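You operate a simulated robot arm through the tools that you are given. There is no shell and no other tool. Be economical: measure what you need, move in short steps, check, and stop when the job is done.

You are at the controls of a simulated two-armed robot. One attempt, no reset.

TASK
Take the dark wood block and leave it in the bed of the band clamp. Then take the cream roll and leave it on the beech panel. Then open the right counter drawer, fetch the teal sanding block from the top of the pine bench and set it in the inside of the right counter drawer, then shut the drawer. Then count the blue steel blocks on the top of the pine bench, then put as many of the black chair foots from the top of the pine bench on the top of the chest lid. Then take the white tile and leave it on the open bay of the sanding table. Then take the white pad and leave it on the top of the low bench. Then put the rubber mallet on the top of the brown bench away on the top of the long bench. Then push the right drawer shut. Then open the yellow drawer, take the grey pad from the top of the paper-covered bench and put it in the inside of the yellow drawer and shut the drawer again. Do these in the order given.

It is judged by the outcome, as a careful person would: the job done as asked, and still so three seconds after it is handed in. It fails if anything else is knocked over, pushed out of place, dropped, spilled or broken. Lids that push on must go on centred and level and be pressed home; caps that screw on are set level and turned clockwise until they are tight.

THE ROBOT
Two 7-joint arms with fingered hands on one trunk, on a base that drives. Base frame: it is fixed to the floor where the robot stands at the start and does not move with it; the origin is under the middle of the robot, x ahead of it, y to its left, z up; the surface under the hand at the start is at about z = 880. Lengths are in mm, angles in degrees, forces in N, time in s.
The left shoulder is at the start at [51, 152, 1147], the right one opposite. With the tool pointing down near the work surface each hand reaches from about 420 to 820 mm from the robot's upright axis, wherever it stands, measured 20 degrees to its own side. Places, roughly: bed of the band clamp (21x23 cm) [1520, -3660, 900]; beech panel [4250, 500, 500]; black chair foot (4x4x3 cm) [1400, -200, 900]; blue steel block (4x5x4 cm) [1500, -100, 900]; cream roll (11x11x5 cm) [800, 600, 900]; dark wood block (9x4x3 cm) [500, 100, 900]; grey pad (6x9x4 cm) [-600, 1900, 900]; inside of the right counter drawer [-1900, -1800, 700]; inside of the yellow drawer [800, -200, 400]; open bay of the sanding table [-4200, -3600, 300]; right counter drawer [-1900, -1800, 700]; right drawer [-5200, -900, 700]; rubber mallet (6x23x9 cm) [-3400, -1200, 800]; sanding block [1250, 500, 1000]; top of the chest lid [-1300, -1800, 500]; top of the long bench [2200, -3700, 900]; top of the low bench [-2600, -3700, 600]; white pad (7x7x5 cm) [-1800, -800, 800]; white tile (6x6x2 cm) [-1100, -800, 800]; yellow drawer [800, -300, 400]. Payload 3.8 kg a hand.
The tool frame of a hand sits at the grasp point between the pads (the TCP): z along the fingers, y along the line on which they close. The tips reach 30 mm beyond it. Largest opening 104 mm; the body of the gripper starts 35 mm behind the TCP. The gripper is a hand of 5 fingers: y runs from the thumb to the fingers, the wrist lies at [-15, -104, -178] in the tool frame, and closing takes about 1.5 s.
Orientation is that of the tool frame in the base frame, as a unit quaternion [w, x, y, z]. With the fingers straight down and the wrist toward the robot, the tool's x, y and z point along [0, 1, 0], [1, 0, 0] and [0, 0, -1] of the base frame.

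THE INTERFACE
- The arms move only by the tool arm_command. It takes "left_targets", "right_targets" or both (then of equal length, played together; a hand with none holds still); each is text: rows parted by semicolons, each of 6 numbers parted by spaces: the shift along the tool's x, y, z in units of 250 mm (1.0 is 250 mm), then the turn, a rotation vector about the tool's x, y, z in units of 45 degrees (1.0 is 45 degrees). In form: x y z rx ry rz; .... A call has 1 to 8 rows; each row is the pose to reach, as a shift and turn from the pose commanded when the call began, along the tool's axes at that moment. "left_jaw" and "right_jaw" are, for a hand that has rows, the gripper command, from -1 (fully open) to 1 (shut), values between in proportion, set as the call begins (left out, the last holds). A call with a number of a shift or a turn outside -1 to 1 is refused whole. Rows are played at 5 a second. More than 50 mm and 8.6 degrees between two rows, or a gripper value outside its range, and nothing of the call is played. A pose out of reach is approached as far as the arm can. The call stops where the force on the tool passes 40 N (or 10 N more than at its start, if that is more) or the arm is blocked; 0.2 s more then pass. Each finger travels about 72 mm/s and halts on what it meets, pressing with about 30 N; the grip force reading is that of the motor and also rises with nothing between the fingers. The clock runs only during rows and for 0.2 s after the last one: add rows that repeat a pose to give the fingers time. The reply holds the time, the measured pose of the TCP, the force on the tool along the base axes, the opening and the grip force, in the units named above and with some noise, with the torque about the TCP (base axes, N m) and any sound that the robot's microphone picked up.
- Cameras (640 x 400 px; columns grow to the right, rows downward): "scene" is now at [151.6, -5.4, 1291.5]; the picture's right is [-0.06, -1.00, 0.01], its down [-0.64, 0.03, -0.77] and it looks along [0.77, -0.05, -0.64] (base axes); focal length 214 px, centre (320, 200). "left" rides on the left gripper at [-80, -78, -141] in its tool frame; the picture's right is [-0.78, -0.30, 0.56], its down [0.53, -0.78, 0.33] and it looks along [0.33, 0.56, 0.76] (tool axes); focal length 247 px, centre (320, 200). "right" rides on the right gripper at [80, -78, -141] in its tool frame; the picture's right is [-0.78, 0.30, -0.56], its down [-0.54, -0.78, 0.33] and it looks along [-0.33, 0.56, 0.76] (tool axes); focal length 247 px, centre (320, 200). There is no depth. A picture from a camera that has moved, and an enlarged one, comes with that camera's place and axes in the base frame and with its lens.
- camera(camera): a new picture of that camera. It takes no simulated time.
- raise_lower(by): slides the trunk up (or, below 0, down) by that many mm; the arms and the scene camera ride with it, the base frame stays. It gives what a move gives, with no picture.
- steer(legs): drives the robot by 1 to 6 legs, each [ahead, left, turn to the left] in mm, mm and degrees, along the robot's own axes; the way and the turn of a leg run together, so that a leg with both is an arc; at most 1500 mm and 180 degrees a leg. The arms and the cameras ride along, it lands a little off, and it stops where it bumps. It gives what a move gives.
- hand_shape(shape, hand): the hand has 5 fingers and takes this shape, open, in about a second: jaw (thumb against the fingers, like two jaws); tri (thumb and two fingers); tip (a fingertip pinch); poke (one finger out to press); point (the index stretched); flat (the hand flat); cup (the hand cupped); fist (a fist). The gripper value then closes the fingers along that shape, each until it touches; the sizes above hold for jaw. It gives what a move gives, with no picture.
- head_to(pan, tilt): turns the head with the scene camera to pan (to the left, within 80 degrees either way) and tilt (down, from -29 to 69), counted from straight ahead of the robot. It gives what a move gives.
- enlarge(camera, box): a new picture of the part [left, top, right, bottom] of that camera's present view, enlarged. It takes no simulated time.
- finish_job(): hands the job in; it is judged then, once.

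Work in short steps. Places have to be worked out from the pictures, the camera data and where the tool is seen: move nearer, look again, correct. Check each grasp and each placing, and mend what went wrong. You have 556 turns and 352 pictures in all, those below and enlarged ones among them. Open the grippers and draw the arms clear of the work before you hand the job in, unless the task says otherwise; then end with one line.

The tools are called as name(argument=value, ...) on one line, values as JSON. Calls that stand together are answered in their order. arm_command: Moves the arms, as the interface text tells. Its arguments: {"type":"object","properties":{"left_targets":{"type":"string"},"left_jaw":{"type":"number"},"right_targets":{"type":"string"},"right_jaw":{"type":"number"}},"required":[]} The other tools are called the same way: raise_lower (by) slides the trunk up or down; hand_shape (shape, hand) gives the hand a shape; steer (legs) drives the base; head_to (pan, tilt) turns the head that bears the scene camera; camera (camera) takes a picture; enlarge (camera, box) takes an enlarged picture of a part of a camera's view; finish_job () hands the job in.

At the start:

```text
time_s: 0.0
left_position: [545.3, 153.6, 1113.8]
left_tcp_rot: [0.0, 0.708, 0.707, 0.0]
left_force: [0.2, 0.8, -0.2]
left_wrist_torque: [-0.01, 0.03, -0.01]
left_finger_gap: 103.7
left_grip_force: 0.1
left_shape: jaw
right_position: [472.5, -364.7, 1158.3]
right_tcp_rot: [0.0, 0.707, 0.707, 0.001]
right_force: [-0.1, 1.0, 0.0]
right_wrist_torque: [0.03, 0.0, -0.03]
right_finger_gap: 103.6
right_grip_force: 0.1
right_shape: jaw
trunk travel left (down, up): [-225.0, 231.0]
robot x, y, heading: [-1.0, -0.2, -0.1]
head pan, tilt: [-3.4, 31.8]
```

scene: 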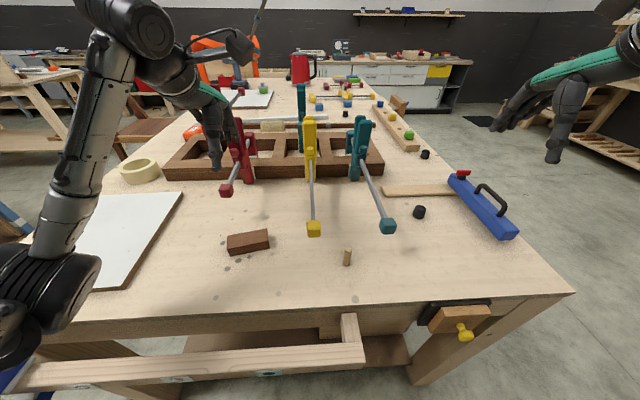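
right: 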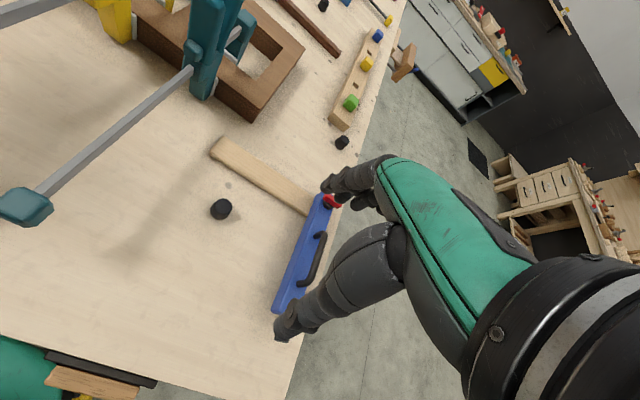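
left: 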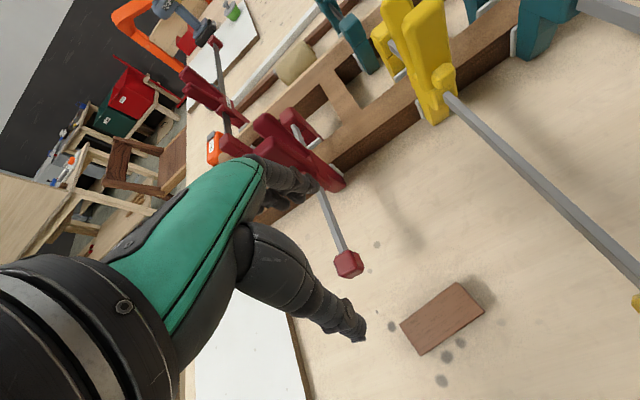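

The block lies at about (478,135), its long axis almost along y and turned about 14°. I move the left hand above it with a matching turn.

arm_command(left_targets="-0.02 -0.07 0.11 0 0 -0.08; -0.04 -0.14 0.23 0 0 -0.16; -0.06 -0.2 0.35 0 0 -0.24; -0.074 -0.268 0.456 0 0 -0.305; -0.074 -0.268 0.456 0 0 -0.305", left_jaw=-1)

camera(camera="left")

camera(camera="scene")

```text
time_s: 1.0
left_position: [481.4, 135.9, 1012.7]
left_tcp_rot: [0.01, 0.623, 0.782, 0.004]
left_force: [0.6, 0.3, 0.3]
left_wrist_torque: [0.02, -0.01, 0.03]
left_finger_gap: 103.7
left_grip_force: 0.1
left_shape: jaw
right_position: [471.2, -364.6, 1158.0]
right_tcp_rot: [-0.001, 0.706, 0.708, 0.001]
right_force: [-0.7, 0.3, -0.6]
right_wrist_torque: [0.01, -0.03, 0.0]
right_finger_gap: 103.5
right_grip_force: 0.0
right_shape: jaw
trunk travel left (down, up): [-225.0, 231.0]
robot x, y, heading: [-0.2, 1.0, 0.4]
head pan, tilt: [-3.4, 31.8]
stopped in row 4 (left hand): the force on the tool passed its limit at 43 N (the readings are from after the stop); the commanded pose is now the measured one
```

```text
348 pictures are left
camera left: at [421.4, 40.7, 1154.7], right [-0.1, -0.83, -0.56], down [-0.87, 0.34, -0.35], along [0.48, 0.45, -0.75], focal length 247 px, centre (320, 200)
```

left: 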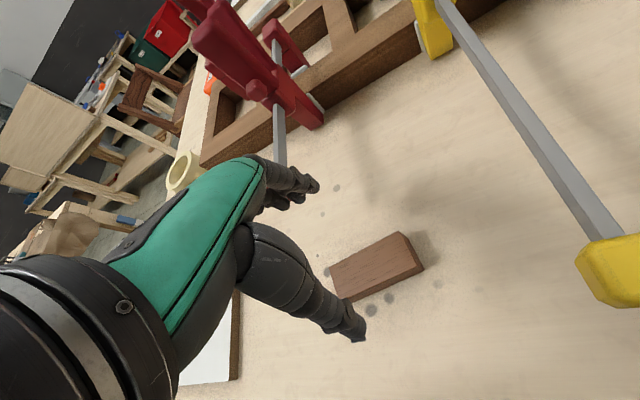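

```text
347 pictures are left
camera scene: at [150.3, -5.4, 1291.4], right [-0.06, -1.0, 0.01], down [-0.64, 0.03, -0.77], along [0.77, -0.05, -0.64], focal length 214 px, centre (320, 200)
```

scene: 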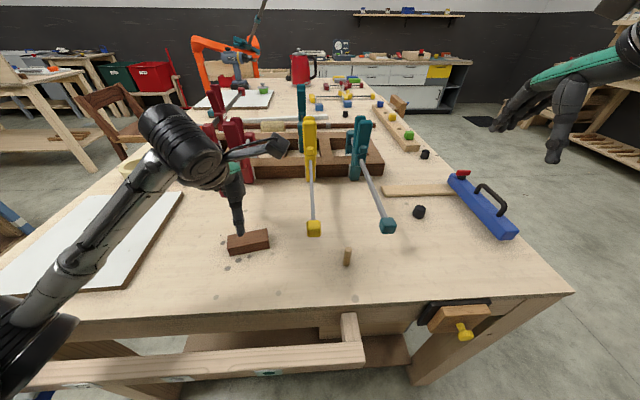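

The call stopped on a force, probably fingers meeting the red clamp's handle, whose knob stands high at about (562,183,992). I raise the hand straight up and look.

arm_command(left_targets="0 -0.1 -0.15 0 0 0; 0 -0.2 -0.35 0 0 0;0 -0.2 -0.5 0 0 0")

camera(camera="left")

camera(camera="scene")

```text
refused: row 2 steps farther than a row can; nothing moved
```

```text
346 pictures are left
camera left: at [421.4, 40.7, 1154.7], right [-0.1, -0.83, -0.56], down [-0.87, 0.34, -0.35], along [0.48, 0.45, -0.75], focal length 247 px, centre (320, 200)
```

left: 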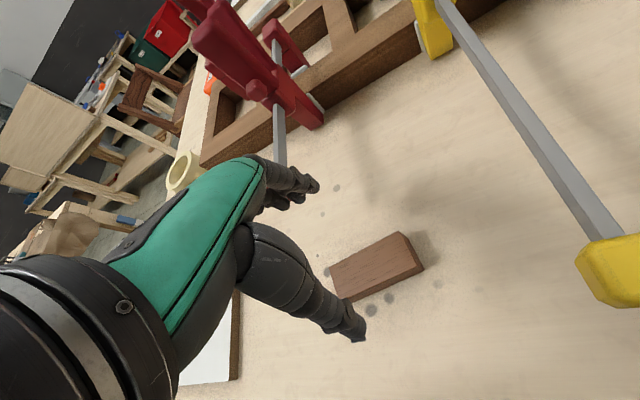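

```text
345 pictures are left
camera scene: at [150.3, -5.4, 1291.4], right [-0.06, -1.0, 0.01], down [-0.64, 0.03, -0.77], along [0.77, -0.05, -0.64], focal length 214 px, centre (320, 200)
```

scene: 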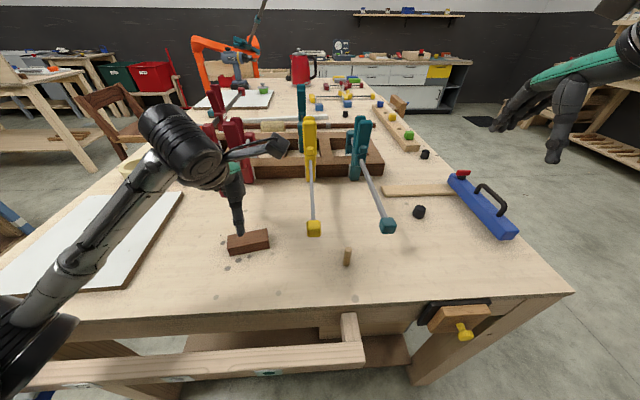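

Step too big; retry with smaller rows.

arm_command(left_targets="0 -0.08 -0.12 0 0 0; 0 -0.16 -0.22 0 0 0;0 -0.2 -0.36 0 0 0;0 -0.2 -0.5 0 0 0")

camera(camera="left")

camera(camera="scene")

```text
time_s: 2.0
left_position: [432.2, 124.6, 1138.1]
left_tcp_rot: [0.009, 0.623, 0.783, 0.005]
left_force: [1.0, -0.1, -0.2]
left_wrist_torque: [0.01, 0.0, 0.02]
left_finger_gap: 103.9
left_grip_force: 0.1
left_shape: jaw
right_position: [471.1, -365.2, 1159.7]
right_tcp_rot: [-0.001, 0.707, 0.708, 0.001]
right_force: [-0.2, -0.2, -0.2]
right_wrist_torque: [-0.02, -0.01, -0.01]
right_finger_gap: 103.7
right_grip_force: 0.0
right_shape: jaw
trunk travel left (down, up): [-225.0, 231.0]
robot x, y, heading: [-1.1, 4.3, 0.0]
head pan, tilt: [-3.4, 31.8]
```

```text
344 pictures are left
camera left: at [370.6, 29.2, 1279.8], right [-0.1, -0.83, -0.56], down [-0.87, 0.34, -0.35], along [0.48, 0.45, -0.75], focal length 247 px, centre (320, 200)
```

left: 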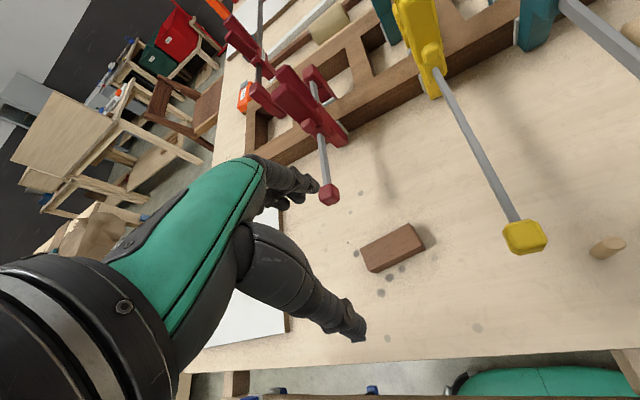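

```text
343 pictures are left
camera scene: at [150.7, -5.7, 1291.7], right [-0.06, -1.0, 0.01], down [-0.64, 0.03, -0.77], along [0.77, -0.05, -0.64], focal length 214 px, centre (320, 200)
```

scene: 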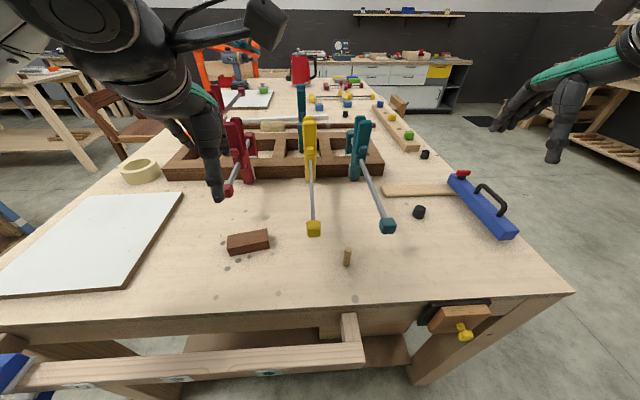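

The clamps look unmoved. I'll narrow the fingers to about 65 mm and grasp slightly right of the block centre, so as to pass between the red and yellow knobs.

arm_command(left_targets="0 0 0 0 0 0;-0.03 0.1 0 0 0 0; -0.064 0.195 0 0 0 0;-0.064 0.195 0.15 0 0 0;-0.064 0.195 0.3 0 0 0;-0.064 0.195 0.45 0 0 0;-0.064 0.195 0.55 0 0 0;-0.064 0.195 0.66 0 0 0", left_jaw=-0.25)

camera(camera="left")

camera(camera="scene")

```text
time_s: 3.8
left_position: [487.9, 120.1, 973.6]
left_tcp_rot: [0.01, 0.623, 0.783, 0.005]
left_force: [-0.1, 0.2, 0.4]
left_wrist_torque: [0.02, 0.02, 0.0]
left_finger_gap: 65.4
left_grip_force: 0.2
left_shape: jaw
right_position: [472.2, -365.0, 1157.7]
right_tcp_rot: [-0.001, 0.707, 0.708, -0.001]
right_force: [-0.5, 0.3, -0.1]
right_wrist_torque: [-0.01, -0.01, 0.0]
right_finger_gap: 103.9
right_grip_force: 0.1
right_shape: jaw
trunk travel left (down, up): [-225.0, 231.0]
robot x, y, heading: [1.2, 0.7, 0.0]
head pan, tilt: [-3.4, 31.8]
```

```text
342 pictures are left
camera left: at [426.7, 24.6, 1115.8], right [-0.1, -0.83, -0.55], down [-0.87, 0.34, -0.35], along [0.48, 0.45, -0.75], focal length 247 px, centre (320, 200)
```

left: 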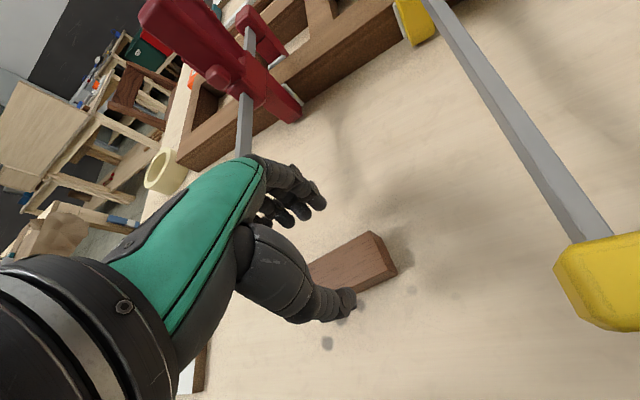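

```text
341 pictures are left
camera scene: at [151.9, -5.2, 1291.5], right [-0.06, -1.0, 0.01], down [-0.64, 0.03, -0.77], along [0.77, -0.05, -0.64], focal length 214 px, centre (320, 200)
```

scene: 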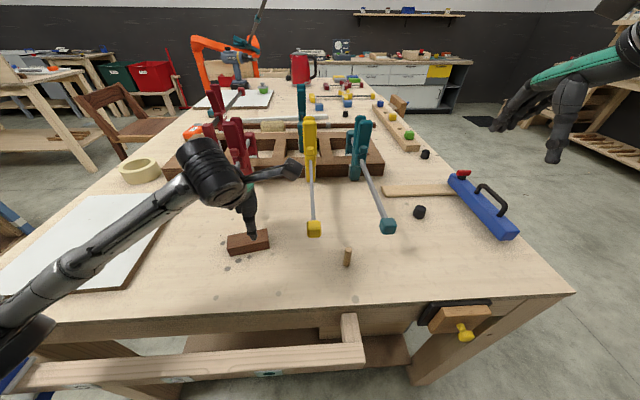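

No contact this time and the hand is lined up. Descend to z≈912 and close.

arm_command(left_targets="0 -0.016 0.12 0 0 0; 0 -0.016 0.2 0 0 0; 0 -0.016 0.244 0 0 0")

arm_command(left_targets="0 0 0 0 0 0;0 0 0 0 0 0;0 0 0 0 0 0;0 0 0 0 0 0;0 0 0 0 0 0;0 0 0 0 0 0", left_jaw=1)

camera(camera="left")

```text
time_s: 4.6
left_position: [484.9, 119.0, 911.6]
left_tcp_rot: [0.011, 0.623, 0.782, 0.005]
left_force: [0.9, 0.0, -0.3]
left_wrist_torque: [0.01, -0.02, 0.0]
left_finger_gap: 65.3
left_grip_force: 0.0
left_shape: jaw
right_position: [471.8, -363.5, 1157.5]
right_tcp_rot: [0.0, 0.707, 0.707, -0.001]
right_force: [-0.4, 0.2, 1.1]
right_wrist_torque: [0.03, -0.01, 0.01]
right_finger_gap: 103.9
right_grip_force: 0.1
right_shape: jaw
trunk travel left (down, up): [-225.0, 231.0]
robot x, y, heading: [2.5, -0.6, -0.1]
head pan, tilt: [-3.4, 31.8]
```

```text
time_s: 6.0
left_position: [483.4, 118.7, 911.6]
left_tcp_rot: [0.009, 0.623, 0.782, 0.005]
left_force: [-0.1, -0.2, 0.1]
left_wrist_torque: [-0.03, -0.01, -0.02]
left_finger_gap: 34.4
left_grip_force: 30.0
left_shape: jaw
right_position: [472.5, -364.1, 1157.1]
right_tcp_rot: [0.0, 0.706, 0.708, -0.001]
right_force: [0.2, 0.1, -0.6]
right_wrist_torque: [-0.01, -0.02, -0.02]
right_finger_gap: 103.7
right_grip_force: 0.0
right_shape: jaw
trunk travel left (down, up): [-225.0, 231.0]
robot x, y, heading: [-2.1, 0.7, 0.1]
head pan, tilt: [-3.4, 31.8]
```

```text
340 pictures are left
camera left: at [423.7, 23.8, 1054.0], right [-0.1, -0.83, -0.55], down [-0.87, 0.34, -0.35], along [0.48, 0.45, -0.75], focal length 247 px, centre (320, 200)
```

left: 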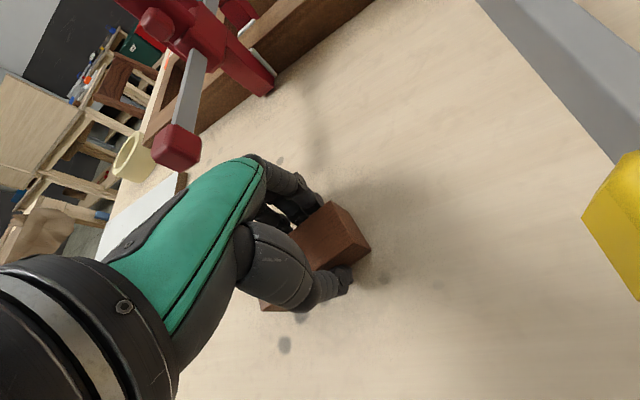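

Block gripped (gap 34 mm). Lift straight up past the knobs, then check the grip.

arm_command(left_targets="0 0 -0.15 0 0 0;0 -0.01 -0.3 0 0 0;0 -0.02 -0.45 0 0 0;0 -0.05 -0.6 0 0 0;0 -0.1 -0.75 0 0 0;0 -0.15 -0.9 0 0 0;0 -0.2 -1 0 0 0")

head_to(pan=-70, tilt=15)

camera(camera="scene")

camera(camera="left")

```text
time_s: 7.6
left_position: [428.2, 109.2, 1161.8]
left_tcp_rot: [0.009, 0.622, 0.783, 0.005]
left_force: [0.1, 0.3, -0.6]
left_wrist_torque: [0.0, -0.03, -0.01]
left_finger_gap: 34.1
left_grip_force: 29.8
left_shape: jaw
right_position: [471.9, -364.7, 1158.4]
right_tcp_rot: [0.0, 0.707, 0.707, 0.001]
right_force: [1.1, -0.5, 0.9]
right_wrist_torque: [0.01, 0.02, 0.0]
right_finger_gap: 103.9
right_grip_force: 0.2
right_shape: jaw
trunk travel left (down, up): [-225.0, 231.0]
robot x, y, heading: [2.5, 0.7, 0.1]
head pan, tilt: [-3.4, 31.8]
```

```text
time_s: 9.0
left_position: [429.7, 109.4, 1160.7]
left_tcp_rot: [0.009, 0.623, 0.782, 0.005]
left_force: [0.2, -0.1, -1.0]
left_wrist_torque: [-0.01, -0.05, 0.01]
left_finger_gap: 34.2
left_grip_force: 30.0
left_shape: jaw
right_position: [472.2, -364.8, 1158.5]
right_tcp_rot: [-0.001, 0.707, 0.708, -0.001]
right_force: [-0.1, -0.2, 0.1]
right_wrist_torque: [0.01, -0.01, -0.01]
right_finger_gap: 103.8
right_grip_force: 0.1
right_shape: jaw
trunk travel left (down, up): [-225.0, 231.0]
robot x, y, heading: [-0.4, -0.6, -0.1]
head pan, tilt: [-70.0, 15.0]
```

```text
339 pictures are left
camera scene: at [98.7, -87.8, 1326.3], right [-0.93, -0.34, 0.13], down [-0.22, 0.24, -0.94], along [0.29, -0.91, -0.3], focal length 214 px, centre (320, 200)
```

scene: 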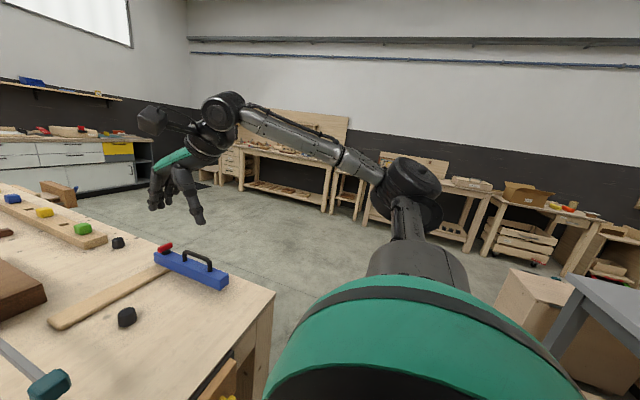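

```text
338 pictures are left
camera left: at [368.8, 14.1, 1303.4], right [-0.1, -0.83, -0.55], down [-0.87, 0.34, -0.35], along [0.48, 0.45, -0.75], focal length 247 px, centre (320, 200)
```

left: 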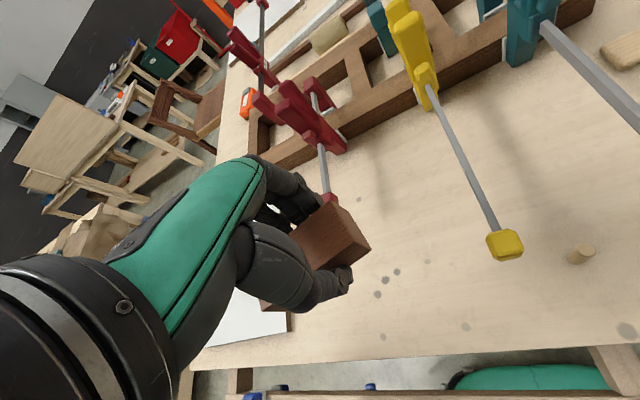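

The block is held. Next I look around to plan the drive to the wall bench on the right: back up slightly, turn right, and take pictures.

steer(legs=[[-150, 0, 0], [0, 0, -90]])

head_to(pan=0, tilt=12)

camera(camera="scene")

```text
time_s: 14.2
left_position: [-37.2, -429.4, 1161.3]
left_tcp_rot: [0.01, 0.993, 0.117, -0.004]
left_force: [0.1, -0.1, 0.6]
left_wrist_torque: [-0.03, 0.0, -0.03]
left_finger_gap: 33.9
left_grip_force: 30.4
left_shape: jaw
right_position: [-510.3, -475.2, 1157.7]
right_tcp_rot: [0.0, 1.0, 0.005, -0.001]
right_force: [-0.6, 0.2, -0.9]
right_wrist_torque: [-0.05, 0.02, -0.03]
right_finger_gap: 103.3
right_grip_force: 0.0
right_shape: jaw
trunk travel left (down, up): [-225.0, 231.0]
robot x, y, heading: [-151.2, -2.3, -89.6]
head pan, tilt: [-70.0, 15.0]
```

```text
time_s: 15.6
left_position: [-37.3, -427.7, 1161.8]
left_tcp_rot: [0.011, 0.993, 0.117, -0.004]
left_force: [-0.1, 0.4, 0.0]
left_wrist_torque: [0.0, 0.0, 0.01]
left_finger_gap: 33.9
left_grip_force: 30.5
left_shape: jaw
right_position: [-510.5, -474.2, 1157.6]
right_tcp_rot: [-0.001, 1.0, 0.004, 0.0]
right_force: [-1.0, -1.1, -0.1]
right_wrist_torque: [0.01, 0.0, 0.01]
right_finger_gap: 103.6
right_grip_force: 0.1
right_shape: jaw
trunk travel left (down, up): [-225.0, 231.0]
robot x, y, heading: [-149.8, -1.9, -89.9]
head pan, tilt: [0.0, 12.0]
```

```text
337 pictures are left
camera scene: at [-148.7, -159.8, 1322.6], right [-1.0, -0.01, 0.0], down [0.0, 0.34, -0.94], along [0.01, -0.94, -0.34], focal length 214 px, centre (320, 200)
```

scene: 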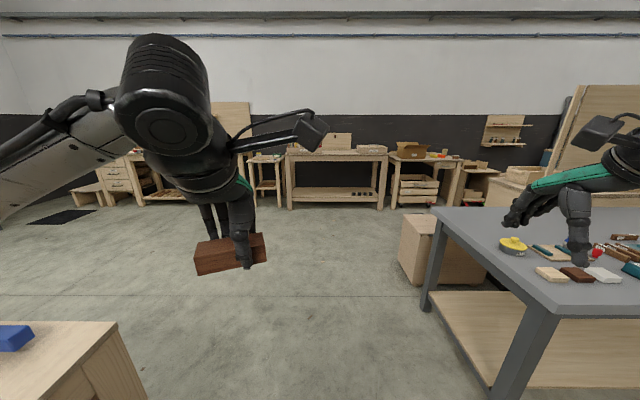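

The way ahead is clear between the pine bench and grey bench. I drive 1500 ahead, then 1500+170 to the left, and look.

steer(legs=[[1500, 0, 0], [0, 1400, 0], [300, 270, 0]])

camera(camera="scene")

```text
time_s: 31.7
left_position: [1645.6, -2225.5, 1161.9]
left_tcp_rot: [0.01, 0.993, 0.12, -0.003]
left_force: [-0.4, 0.5, -1.6]
left_wrist_torque: [-0.03, 0.02, -0.01]
left_finger_gap: 33.9
left_grip_force: 29.9
left_shape: jaw
right_position: [1172.0, -2274.5, 1158.8]
right_tcp_rot: [0.0, 1.0, 0.008, 0.0]
right_force: [-0.7, -0.5, 0.5]
right_wrist_torque: [0.02, -0.01, 0.01]
right_finger_gap: 103.8
right_grip_force: 0.1
right_shape: jaw
trunk travel left (down, up): [-225.0, 231.0]
robot x, y, heading: [1532.9, -1795.3, -89.4]
head pan, tilt: [0.0, 12.0]
```

```text
336 pictures are left
camera scene: at [1532.4, -1956.9, 1322.7], right [-1.0, -0.01, 0.0], down [0.0, 0.34, -0.94], along [0.01, -0.94, -0.34], focal length 214 px, centre (320, 200)
```

scene: 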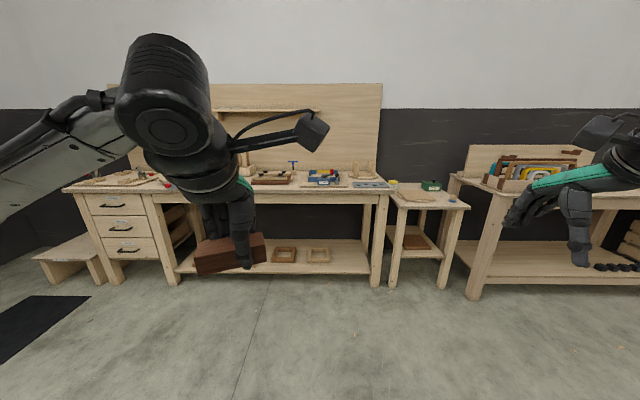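

The band clamp should be the blue thing at about pixel (322,177). Enlarge to look.

enlarge(camera="scene", box=[230, 150, 400, 256])

```text
3.76 times, centred on (315, 203) of scene
camera zoom: at [1532.4, -1956.9, 1322.7], right [-1.0, -0.01, 0.0], down [0.0, 0.34, -0.94], along [0.01, -0.94, -0.34], focal length 807 px, centre (339, 189)
```

zoom: 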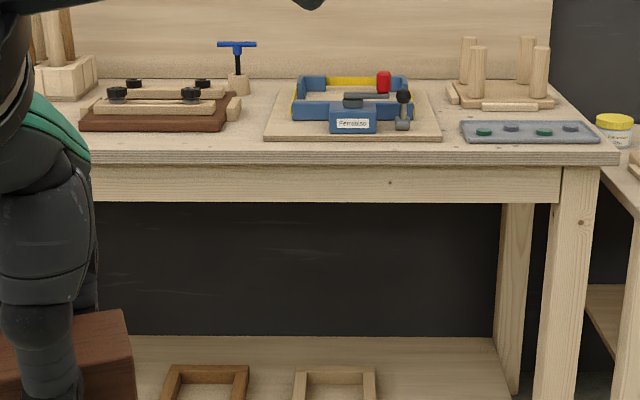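

The bed is the inside of the blue-cornered frame. I drive nearer so the left hand faces it, then look again.

steer(legs=[[1000, -163, 0]])

head_to(pan=0, tilt=30)

camera(camera="scene")

camera(camera="left")

```text
time_s: 37.0
left_position: [1504.8, -3230.8, 1161.9]
left_tcp_rot: [0.01, 0.992, 0.124, -0.004]
left_force: [-0.5, 0.6, -0.8]
left_wrist_torque: [-0.04, 0.01, -0.01]
left_finger_gap: 34.1
left_grip_force: 30.0
left_shape: jaw
right_position: [1029.8, -3281.7, 1159.5]
right_tcp_rot: [0.0, 1.0, 0.01, 0.0]
right_force: [0.5, -0.5, 0.7]
right_wrist_torque: [0.03, 0.02, 0.0]
right_finger_gap: 103.9
right_grip_force: 0.1
right_shape: jaw
trunk travel left (down, up): [-225.0, 231.0]
robot x, y, heading: [1388.2, -2801.7, -88.7]
head pan, tilt: [0.0, 12.0]
```

```text
time_s: 37.8
left_position: [1503.1, -3229.2, 1161.4]
left_tcp_rot: [0.01, 0.992, 0.122, -0.003]
left_force: [0.6, -0.5, -0.2]
left_wrist_torque: [-0.01, 0.03, 0.01]
left_finger_gap: 33.8
left_grip_force: 29.9
left_shape: jaw
right_position: [1030.9, -3281.9, 1157.5]
right_tcp_rot: [-0.001, 1.0, 0.01, 0.001]
right_force: [0.4, -0.5, -0.7]
right_wrist_torque: [0.03, 0.0, 0.01]
right_finger_gap: 103.5
right_grip_force: 0.2
right_shape: jaw
trunk travel left (down, up): [-225.0, 231.0]
robot x, y, heading: [1385.1, -2803.5, -88.9]
head pan, tilt: [0.0, 30.0]
```

```text
334 pictures are left
camera scene: at [1389.1, -2955.8, 1294.2], right [-1.0, -0.02, 0.0], down [-0.01, 0.62, -0.79], along [0.01, -0.79, -0.62], focal length 214 px, centre (320, 200)
```

scene: 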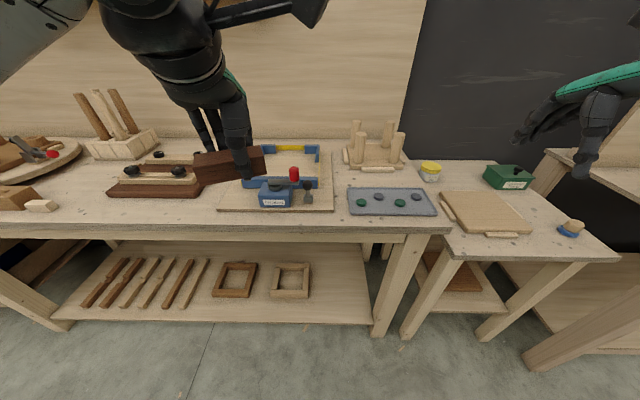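

```text
333 pictures are left
camera left: at [1407.5, -3172.2, 1303.6], right [-0.83, 0.09, -0.55], down [0.33, 0.88, -0.35], along [0.46, -0.47, -0.75], focal length 247 px, centre (320, 200)
```

left: 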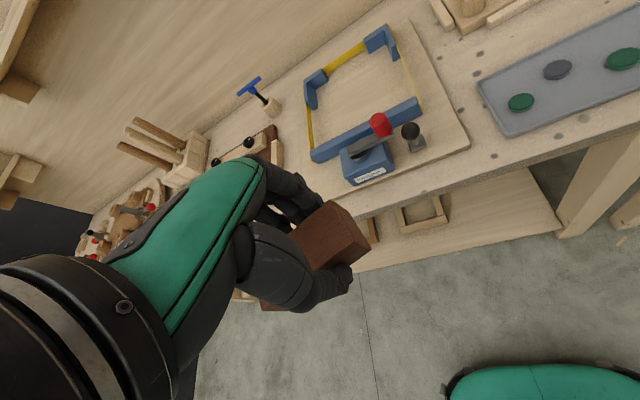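

Bed centre comes out at about (1522,-3662). Drive 150 more ahead, then extend the left arm above it.

steer(legs=[[150, 0, 0]])

```text
time_s: 39.2
left_position: [1508.3, -3380.3, 1162.4]
left_tcp_rot: [0.01, 0.992, 0.123, -0.004]
left_force: [-0.3, 0.2, -1.6]
left_wrist_torque: [0.03, 0.0, 0.04]
left_finger_gap: 33.8
left_grip_force: 29.8
left_shape: jaw
right_position: [1034.1, -3430.9, 1159.7]
right_tcp_rot: [0.0, 1.0, 0.011, 0.0]
right_force: [0.3, -0.3, 0.4]
right_wrist_torque: [0.0, 0.02, 0.01]
right_finger_gap: 103.7
right_grip_force: 0.1
right_shape: jaw
trunk travel left (down, up): [-225.0, 231.0]
robot x, y, heading: [1389.8, -2955.8, -88.6]
head pan, tilt: [0.0, 30.0]
```

Extend forward over the bed at height in steps.

arm_command(left_targets="-0.033 0.167 0 0 0 0;-0.067 0.333 0 0 0 0;-0.1 0.5 0 0 0 0;-0.133 0.667 0 0 0 0;-0.167 0.833 0 0 0 0;-0.2 1 0 0 0 0")

arm_command(left_targets="-0.01 0.05 0.05 0 0 0.1;-0.02 0.1 0.15 0 0 0.2;-0.02 0.1 0.3 0 0 0.3;-0.02 0.1 0.45 0 0 0.3;-0.02 0.1 0.6 0 0 0.3;-0.02 0.1 0.7 0 0 0.3")

camera(camera="left")

camera(camera="scene")

```text
time_s: 40.6
left_position: [1519.8, -3637.0, 1167.1]
left_tcp_rot: [0.01, 0.992, 0.123, -0.002]
left_force: [0.1, -0.1, -1.5]
left_wrist_torque: [0.03, 0.03, 0.0]
left_finger_gap: 33.8
left_grip_force: 29.9
left_shape: jaw
right_position: [1033.7, -3434.3, 1157.4]
right_tcp_rot: [-0.001, 1.0, 0.01, 0.001]
right_force: [-0.7, -0.9, -0.2]
right_wrist_torque: [-0.01, 0.01, 0.03]
right_finger_gap: 103.6
right_grip_force: 0.1
right_shape: jaw
trunk travel left (down, up): [-225.0, 231.0]
robot x, y, heading: [1388.9, -2953.2, -88.8]
head pan, tilt: [0.0, 30.0]
```

```text
time_s: 42.0
left_position: [1521.3, -3663.6, 993.2]
left_tcp_rot: [0.011, 1.0, 0.005, -0.003]
left_force: [-0.8, -0.1, -0.9]
left_wrist_torque: [-0.02, 0.02, -0.02]
left_finger_gap: 33.7
left_grip_force: 30.1
left_shape: jaw
right_position: [1035.3, -3432.1, 1157.5]
right_tcp_rot: [-0.001, 1.0, 0.01, 0.0]
right_force: [-0.8, -0.7, -0.9]
right_wrist_torque: [0.03, -0.01, -0.02]
right_finger_gap: 103.5
right_grip_force: 0.1
right_shape: jaw
trunk travel left (down, up): [-225.0, 231.0]
robot x, y, heading: [1389.3, -2956.2, -88.6]
head pan, tilt: [0.0, 30.0]
```

```text
332 pictures are left
camera left: at [1440.3, -3585.5, 1134.6], right [-0.78, 0.28, -0.56], down [0.52, 0.78, -0.35], along [0.34, -0.57, -0.75], focal length 247 px, centre (320, 200)
```

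left: 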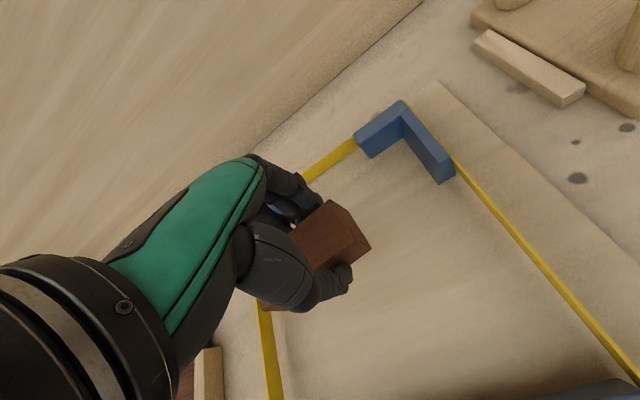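

```text
331 pictures are left
camera scene: at [1392.6, -3107.0, 1294.1], right [-1.0, -0.02, 0.0], down [-0.01, 0.62, -0.79], along [0.02, -0.79, -0.62], focal length 214 px, centre (320, 200)
```

scene: 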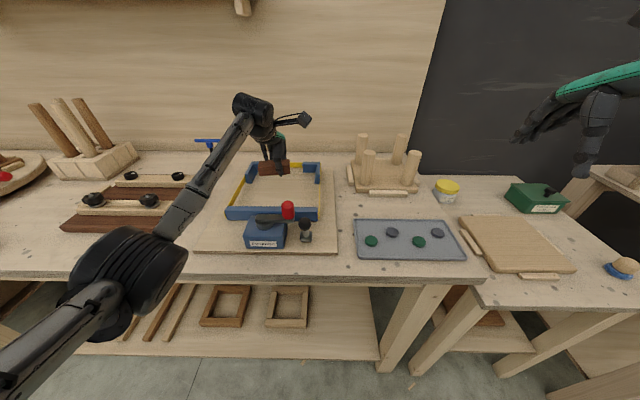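

Centred over the bed. Lower gently until contact.

arm_command(left_targets="0 0 0.1 0 0 0;0 0 0.2 0 0 0;0 0 0.23 0 0 0")

arm_command(left_targets="0 0 0.012 0 0 0;0 0 0.024 0 0 0;0 0 0.036 0 0 0;0 0 0.048 0 0 0")

camera(camera="left")

```text
time_s: 42.8
left_position: [1520.7, -3665.6, 935.0]
left_tcp_rot: [0.011, 1.0, 0.006, -0.003]
left_force: [0.3, -0.2, 0.2]
left_wrist_torque: [0.03, 0.03, 0.02]
left_finger_gap: 33.8
left_grip_force: 30.3
left_shape: jaw
right_position: [1034.9, -3433.2, 1158.7]
right_tcp_rot: [0.0, 1.0, 0.01, 0.0]
right_force: [0.0, -0.2, -0.2]
right_wrist_torque: [0.02, -0.01, -0.01]
right_finger_gap: 103.8
right_grip_force: 0.0
right_shape: jaw
trunk travel left (down, up): [-225.0, 231.0]
robot x, y, heading: [1390.5, -2956.1, -88.9]
head pan, tilt: [0.0, 30.0]
```

```text
time_s: 43.8
left_position: [1520.5, -3664.8, 924.9]
left_tcp_rot: [0.014, 1.0, 0.005, -0.002]
left_force: [1.0, 0.6, 7.4]
left_wrist_torque: [0.14, 0.0, 0.0]
left_finger_gap: 34.1
left_grip_force: 29.8
left_shape: jaw
right_position: [1035.4, -3431.7, 1159.7]
right_tcp_rot: [0.0, 1.0, 0.01, 0.0]
right_force: [0.6, 0.1, 0.5]
right_wrist_torque: [0.01, 0.01, 0.03]
right_finger_gap: 103.5
right_grip_force: 0.0
right_shape: jaw
trunk travel left (down, up): [-225.0, 231.0]
robot x, y, heading: [1387.0, -2954.1, -88.8]
head pan, tilt: [0.0, 30.0]
```

```text
330 pictures are left
camera left: at [1439.7, -3586.2, 1066.5], right [-0.78, 0.27, -0.56], down [0.52, 0.77, -0.35], along [0.34, -0.57, -0.75], focal length 247 px, centre (320, 200)
```

left: 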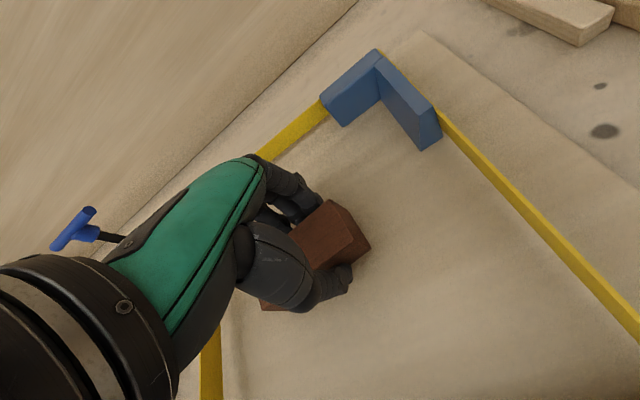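

Touching at 7 N. Release partly and lift straight up.

arm_command(left_targets="0 0 0 0 0 0;0 0 0 0 0 0;0 0 0 0 0 0;0 0 0 0 0 0", left_jaw=-0.3)

arm_command(left_targets="0 0 -0.15 0 0 0;0 0 -0.3 0 0 0;0 0 -0.45 0 0 0;0 0 -0.6 0 0 0;0 0 -0.75 0 0 0;0 0 -0.9 0 0 0;0 0 -1 0 0 0")

camera(camera="left")

```text
time_s: 44.8
left_position: [1519.3, -3666.1, 924.9]
left_tcp_rot: [0.013, 1.0, 0.005, -0.002]
left_force: [0.4, -3.7, 12.7]
left_wrist_torque: [0.37, 0.12, 0.07]
left_finger_gap: 62.5
left_grip_force: 0.1
left_shape: jaw
right_position: [1034.2, -3431.6, 1159.2]
right_tcp_rot: [0.0, 1.0, 0.01, 0.001]
right_force: [-0.1, 0.1, 0.0]
right_wrist_torque: [-0.01, -0.03, -0.03]
right_finger_gap: 103.7
right_grip_force: 0.0
right_shape: jaw
trunk travel left (down, up): [-225.0, 231.0]
robot x, y, heading: [1389.4, -2954.5, -88.8]
head pan, tilt: [0.0, 30.0]
```

```text
time_s: 46.4
left_position: [1519.7, -3660.3, 1173.5]
left_tcp_rot: [0.011, 1.0, 0.006, -0.002]
left_force: [0.2, 0.5, 0.2]
left_wrist_torque: [-0.01, 0.02, 0.0]
left_finger_gap: 67.0
left_grip_force: 0.1
left_shape: jaw
right_position: [1033.9, -3432.4, 1157.9]
right_tcp_rot: [0.001, 1.0, 0.011, 0.001]
right_force: [-0.8, 0.5, 0.2]
right_wrist_torque: [0.0, 0.01, -0.01]
right_finger_gap: 103.7
right_grip_force: 0.1
right_shape: jaw
trunk travel left (down, up): [-225.0, 231.0]
robot x, y, heading: [1387.3, -2956.5, -89.1]
head pan, tilt: [0.0, 30.0]
```

```text
329 pictures are left
camera left: at [1440.3, -3581.0, 1315.7], right [-0.78, 0.28, -0.56], down [0.52, 0.78, -0.35], along [0.34, -0.57, -0.75], focal length 247 px, centre (320, 200)
```

left: 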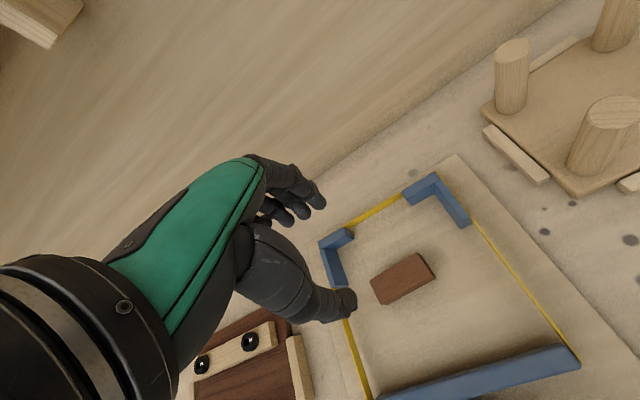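

The block lies flat in the bed. I retract the left arm and drive out, turning to face the other way in the open floor.

arm_command(left_targets="0 -0.17 0 0 0 0;0 -0.34 0 0 0 0;0 -0.51 0 0 0 0;0 -0.68 0 0 0 0;0 -0.85 0 0 0 0;0 -1 0 0 0 0", left_jaw=-1)

steer(legs=[[-1100, 0, 0], [0, -1400, 0], [-200, -250, 0], [0, 0, 180]])

head_to(pan=0, tilt=12)

camera(camera="scene")

```text
time_s: 47.8
left_position: [1518.6, -3410.0, 1168.0]
left_tcp_rot: [0.011, 1.0, 0.006, -0.003]
left_force: [0.0, -0.4, 0.9]
left_wrist_torque: [-0.01, 0.0, 0.0]
left_finger_gap: 103.6
left_grip_force: 0.2
left_shape: jaw
right_position: [1033.8, -3432.2, 1159.6]
right_tcp_rot: [-0.001, 1.0, 0.01, 0.0]
right_force: [-0.4, 0.5, 0.3]
right_wrist_torque: [-0.02, -0.02, -0.02]
right_finger_gap: 104.0
right_grip_force: 0.0
right_shape: jaw
trunk travel left (down, up): [-225.0, 231.0]
robot x, y, heading: [1395.2, -2952.7, -88.7]
head pan, tilt: [0.0, 30.0]
```

```text
time_s: 69.1
left_position: [-398.8, -1209.7, 1168.6]
left_tcp_rot: [0.004, 0.006, 1.0, 0.01]
left_force: [0.1, -0.5, 0.2]
left_wrist_torque: [-0.01, 0.0, 0.02]
left_finger_gap: 103.7
left_grip_force: 0.0
left_shape: jaw
right_position: [85.7, -1200.3, 1159.5]
right_tcp_rot: [0.001, 0.002, 1.0, 0.0]
right_force: [0.8, -0.9, 0.5]
right_wrist_torque: [-0.02, -0.03, 0.0]
right_finger_gap: 103.5
right_grip_force: 0.1
right_shape: jaw
trunk travel left (down, up): [-225.0, 231.0]
robot x, y, heading: [-278.4, -1673.4, 89.9]
head pan, tilt: [0.0, 30.0]
```

```text
time_s: 69.9
left_position: [-399.2, -1209.2, 1168.5]
left_tcp_rot: [0.002, 0.006, 1.0, 0.012]
left_force: [-0.4, 0.1, 0.2]
left_wrist_torque: [-0.02, 0.04, -0.03]
left_finger_gap: 103.9
left_grip_force: 0.1
left_shape: jaw
right_position: [85.3, -1200.8, 1157.5]
right_tcp_rot: [0.0, 0.002, 1.0, 0.001]
right_force: [-1.2, -0.3, 1.1]
right_wrist_torque: [0.01, 0.0, 0.0]
right_finger_gap: 103.7
right_grip_force: 0.2
right_shape: jaw
trunk travel left (down, up): [-225.0, 231.0]
robot x, y, heading: [-279.1, -1669.6, 90.0]
head pan, tilt: [0.0, 12.0]
```

```text
328 pictures are left
camera scene: at [-279.8, -1511.0, 1322.5], right [1.0, 0.0, 0.0], down [0.0, -0.34, -0.94], along [0.0, 0.94, -0.34], focal length 214 px, centre (320, 200)
```

scene: 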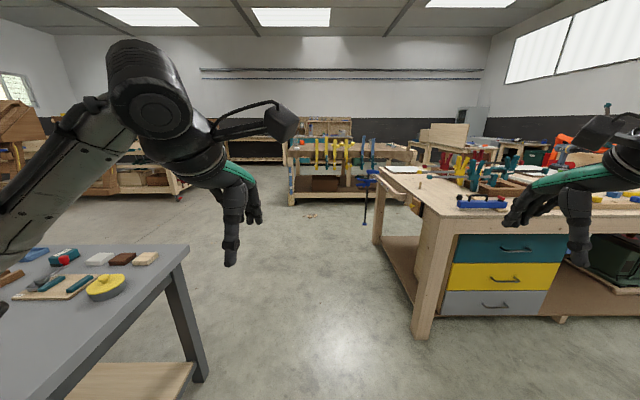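

Clear corridor between the grey bench and the pine bench. Drive along +y, then look right to plan the stance at the pine bench's left side.

steer(legs=[[1300, 60, 0], [1000, 0, 0]])

head_to(pan=-50, tilt=15)

camera(camera="scene")

head_to(pan=0, tilt=15)

camera(camera="scene")

```text
time_s: 81.2
left_position: [-469.9, 1079.0, 1168.5]
left_tcp_rot: [0.003, 0.001, 1.0, 0.01]
left_force: [0.4, 0.0, 0.9]
left_wrist_torque: [0.02, 0.01, 0.04]
left_finger_gap: 104.2
left_grip_force: 0.1
left_shape: jaw
right_position: [13.6, 1095.2, 1158.3]
right_tcp_rot: [-0.001, -0.004, 1.0, 0.0]
right_force: [-0.2, -0.3, -0.2]
right_wrist_torque: [-0.02, -0.01, 0.0]
right_finger_gap: 103.7
right_grip_force: 0.0
right_shape: jaw
trunk travel left (down, up): [-225.0, 231.0]
robot x, y, heading: [-349.0, 623.7, 90.4]
head pan, tilt: [0.0, 12.0]
```

```text
time_s: 82.3
left_position: [-469.5, 1079.2, 1169.8]
left_tcp_rot: [0.003, 0.001, 1.0, 0.011]
left_force: [0.0, -0.1, 0.3]
left_wrist_torque: [-0.02, -0.03, -0.01]
left_finger_gap: 103.8
left_grip_force: 0.0
left_shape: jaw
right_position: [14.7, 1094.3, 1158.2]
right_tcp_rot: [0.0, -0.003, 1.0, 0.0]
right_force: [-0.1, -0.9, -0.1]
right_wrist_torque: [0.01, 0.0, 0.0]
right_finger_gap: 103.7
right_grip_force: 0.0
right_shape: jaw
trunk travel left (down, up): [-225.0, 231.0]
robot x, y, heading: [-345.1, 617.9, 90.4]
head pan, tilt: [-50.0, 15.0]
```

```text
327 pictures are left
camera scene: at [-276.6, 746.6, 1322.4], right [0.65, -0.75, 0.11], down [-0.2, -0.3, -0.93], along [0.74, 0.58, -0.34], focal length 214 px, centre (320, 200)
```

scene: 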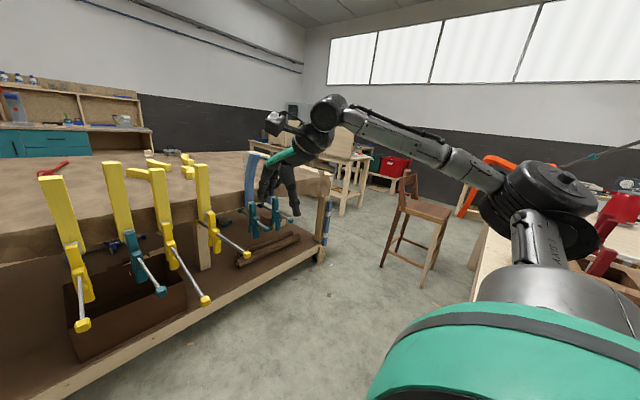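

```text
time_s: 83.5
left_position: [-469.5, 1079.7, 1169.2]
left_tcp_rot: [0.003, 0.001, 1.0, 0.01]
left_force: [0.0, 0.2, 0.2]
left_wrist_torque: [0.0, 0.01, 0.0]
left_finger_gap: 103.6
left_grip_force: 0.1
left_shape: jaw
right_position: [13.6, 1094.8, 1158.5]
right_tcp_rot: [-0.001, -0.003, 1.0, -0.001]
right_force: [1.0, -0.1, 0.5]
right_wrist_torque: [0.02, -0.01, 0.01]
right_finger_gap: 103.6
right_grip_force: 0.2
right_shape: jaw
trunk travel left (down, up): [-225.0, 231.0]
robot x, y, heading: [-345.7, 615.4, 90.4]
head pan, tilt: [0.0, 15.0]
```

```text
326 pictures are left
camera scene: at [-348.3, 779.1, 1317.7], right [1.0, 0.01, 0.0], down [0.0, -0.39, -0.92], along [-0.01, 0.92, -0.39], focal length 214 px, centre (320, 200)
```

scene: 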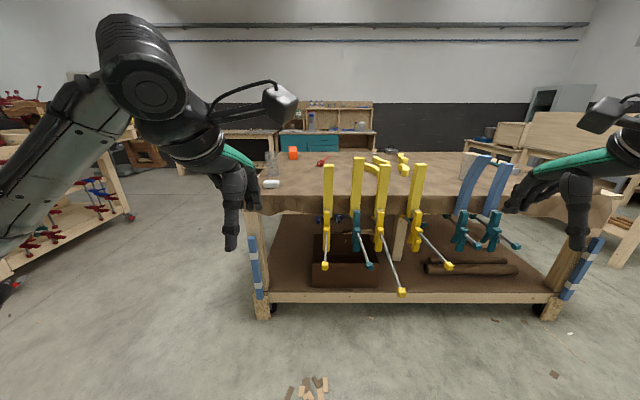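

The cream roll sits near the pine bench's left edge. I'll turn to face -y, back to y≈1130, and slide left to x≈610, staying clear of the clamps behind.

steer(legs=[[0, 0, -180], [-500, 0, 0], [0, 600, 0]])

head_to(pan=40, tilt=30)

camera(camera="scene")

```text
time_s: 95.0
left_position: [-78.9, 654.9, 1170.0]
left_tcp_rot: [0.01, 1.0, 0.011, 0.002]
left_force: [0.4, 0.3, 0.0]
left_wrist_torque: [0.02, -0.01, 0.01]
left_finger_gap: 103.8
left_grip_force: 0.1
left_shape: jaw
right_position: [-562.0, 630.5, 1155.8]
right_tcp_rot: [-0.001, 1.0, 0.014, 0.006]
right_force: [-1.0, 0.1, 1.1]
right_wrist_torque: [-0.01, 0.01, 0.03]
right_finger_gap: 104.0
right_grip_force: 0.0
right_shape: jaw
trunk travel left (down, up): [-225.0, 231.0]
robot x, y, heading: [-202.8, 1111.8, -88.3]
head pan, tilt: [0.0, 15.0]
stopped in leg 3: the robot was blocked; the commanded pose is now the measured one
```

```text
time_s: 96.1
left_position: [-82.8, 653.4, 1170.2]
left_tcp_rot: [0.009, 1.0, 0.011, 0.004]
left_force: [-0.3, 0.6, -0.2]
left_wrist_torque: [-0.01, 0.01, 0.0]
left_finger_gap: 103.9
left_grip_force: 0.0
left_shape: jaw
right_position: [-566.4, 631.5, 1152.8]
right_tcp_rot: [-0.001, 1.0, 0.013, 0.007]
right_force: [0.5, 0.0, 0.6]
right_wrist_torque: [-0.02, 0.0, -0.03]
right_finger_gap: 103.7
right_grip_force: 0.1
right_shape: jaw
trunk travel left (down, up): [-225.0, 231.0]
robot x, y, heading: [-200.3, 1116.4, -88.7]
head pan, tilt: [40.0, 30.0]
```

```text
325 pictures are left
camera scene: at [-154.9, 980.9, 1297.6], right [-0.75, -0.65, -0.1], down [-0.32, 0.49, -0.81], along [0.58, -0.57, -0.58], focal length 214 px, centre (320, 200)
```

scene: 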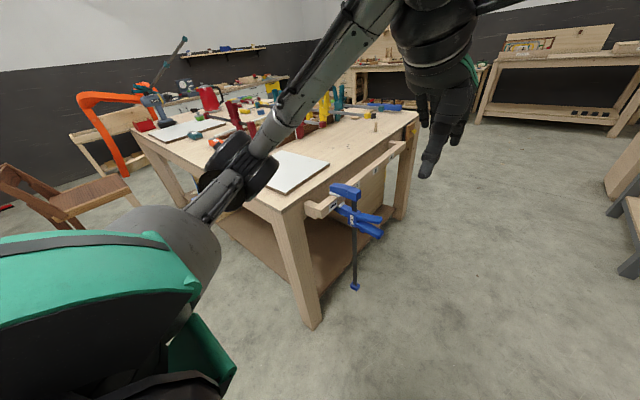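

Blocked at x≈-200: I judge the robot's rear met a clamp handle (tip near (-32,1419,652)). I back off gently to the right and forward, then check the clamps.

steer(legs=[[100, -100, 0], [100, -100, 0], [0, 0, 90]])

head_to(pan=60, tilt=20)

camera(camera="scene")

head_to(pan=0, tilt=35)

camera(camera="scene")

```text
time_s: 102.1
left_position: [62.8, 1035.1, 1169.7]
left_tcp_rot: [0.01, 0.704, 0.71, 0.006]
left_force: [-0.7, -0.3, 0.5]
left_wrist_torque: [-0.01, 0.01, 0.0]
left_finger_gap: 103.9
left_grip_force: 0.1
left_shape: jaw
right_position: [81.2, 550.1, 1157.9]
right_tcp_rot: [0.0, 0.702, 0.713, 0.001]
right_force: [-0.3, 0.6, -0.2]
right_wrist_torque: [0.01, 0.0, 0.01]
right_finger_gap: 103.9
right_grip_force: 0.1
right_shape: jaw
trunk travel left (down, up): [-225.0, 231.0]
robot x, y, heading: [-393.2, 906.8, 0.8]
head pan, tilt: [40.0, 30.0]
```

```text
time_s: 103.0
left_position: [62.4, 1036.1, 1168.4]
left_tcp_rot: [0.009, 0.705, 0.709, 0.005]
left_force: [0.3, 0.6, -0.1]
left_wrist_torque: [0.02, 0.01, -0.05]
left_finger_gap: 103.6
left_grip_force: 0.1
left_shape: jaw
right_position: [81.9, 551.2, 1157.5]
right_tcp_rot: [0.001, 0.702, 0.712, 0.0]
right_force: [-0.2, 0.3, 0.5]
right_wrist_torque: [0.01, 0.01, 0.0]
right_finger_gap: 103.8
right_grip_force: 0.1
right_shape: jaw
trunk travel left (down, up): [-225.0, 231.0]
robot x, y, heading: [-395.9, 908.9, 0.7]
head pan, tilt: [60.0, 20.0]
```

```text
324 pictures are left
camera scene: at [-284.7, 990.4, 1316.2], right [0.86, -0.49, -0.12], down [-0.3, -0.3, -0.91], along [0.41, 0.82, -0.41], focal length 214 px, centre (320, 200)
```

scene: 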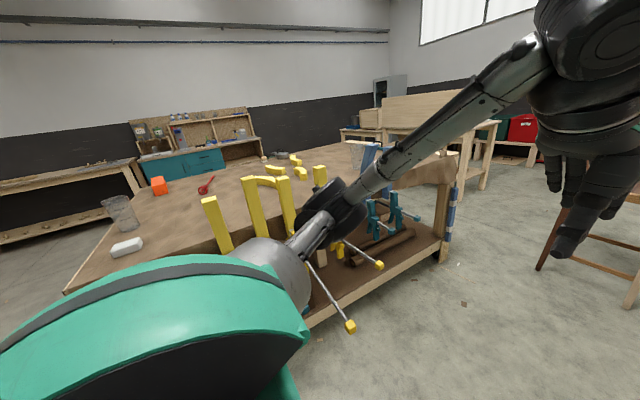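

```text
time_s: 104.3
left_position: [62.8, 1034.7, 1168.8]
left_tcp_rot: [0.009, 0.704, 0.71, 0.005]
left_force: [-0.3, 0.1, -0.4]
left_wrist_torque: [-0.01, -0.01, -0.01]
left_finger_gap: 103.7
left_grip_force: 0.0
left_shape: jaw
right_position: [81.6, 550.7, 1158.7]
right_tcp_rot: [0.0, 0.702, 0.713, -0.001]
right_force: [0.2, 0.1, 0.5]
right_wrist_torque: [0.0, 0.01, -0.01]
right_finger_gap: 104.0
right_grip_force: 0.1
right_shape: jaw
trunk travel left (down, up): [-225.0, 231.0]
robot x, y, heading: [-391.3, 905.4, 1.0]
head pan, tilt: [0.0, 35.0]
```

```text
323 pictures are left
camera scene: at [-245.9, 910.4, 1286.8], right [0.01, -1.0, 0.0], down [-0.68, -0.01, -0.73], along [0.73, 0.01, -0.68], focal length 214 px, centre (320, 200)
```

scene: 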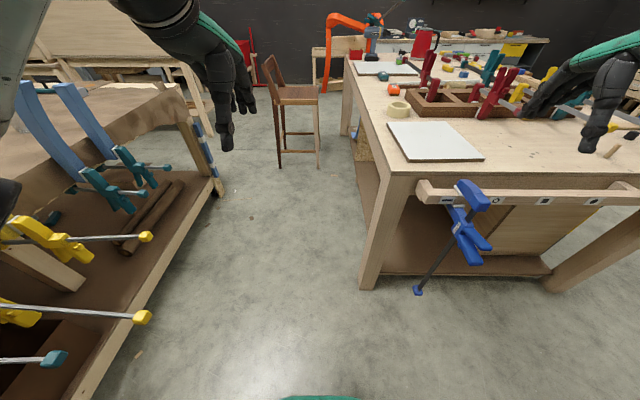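

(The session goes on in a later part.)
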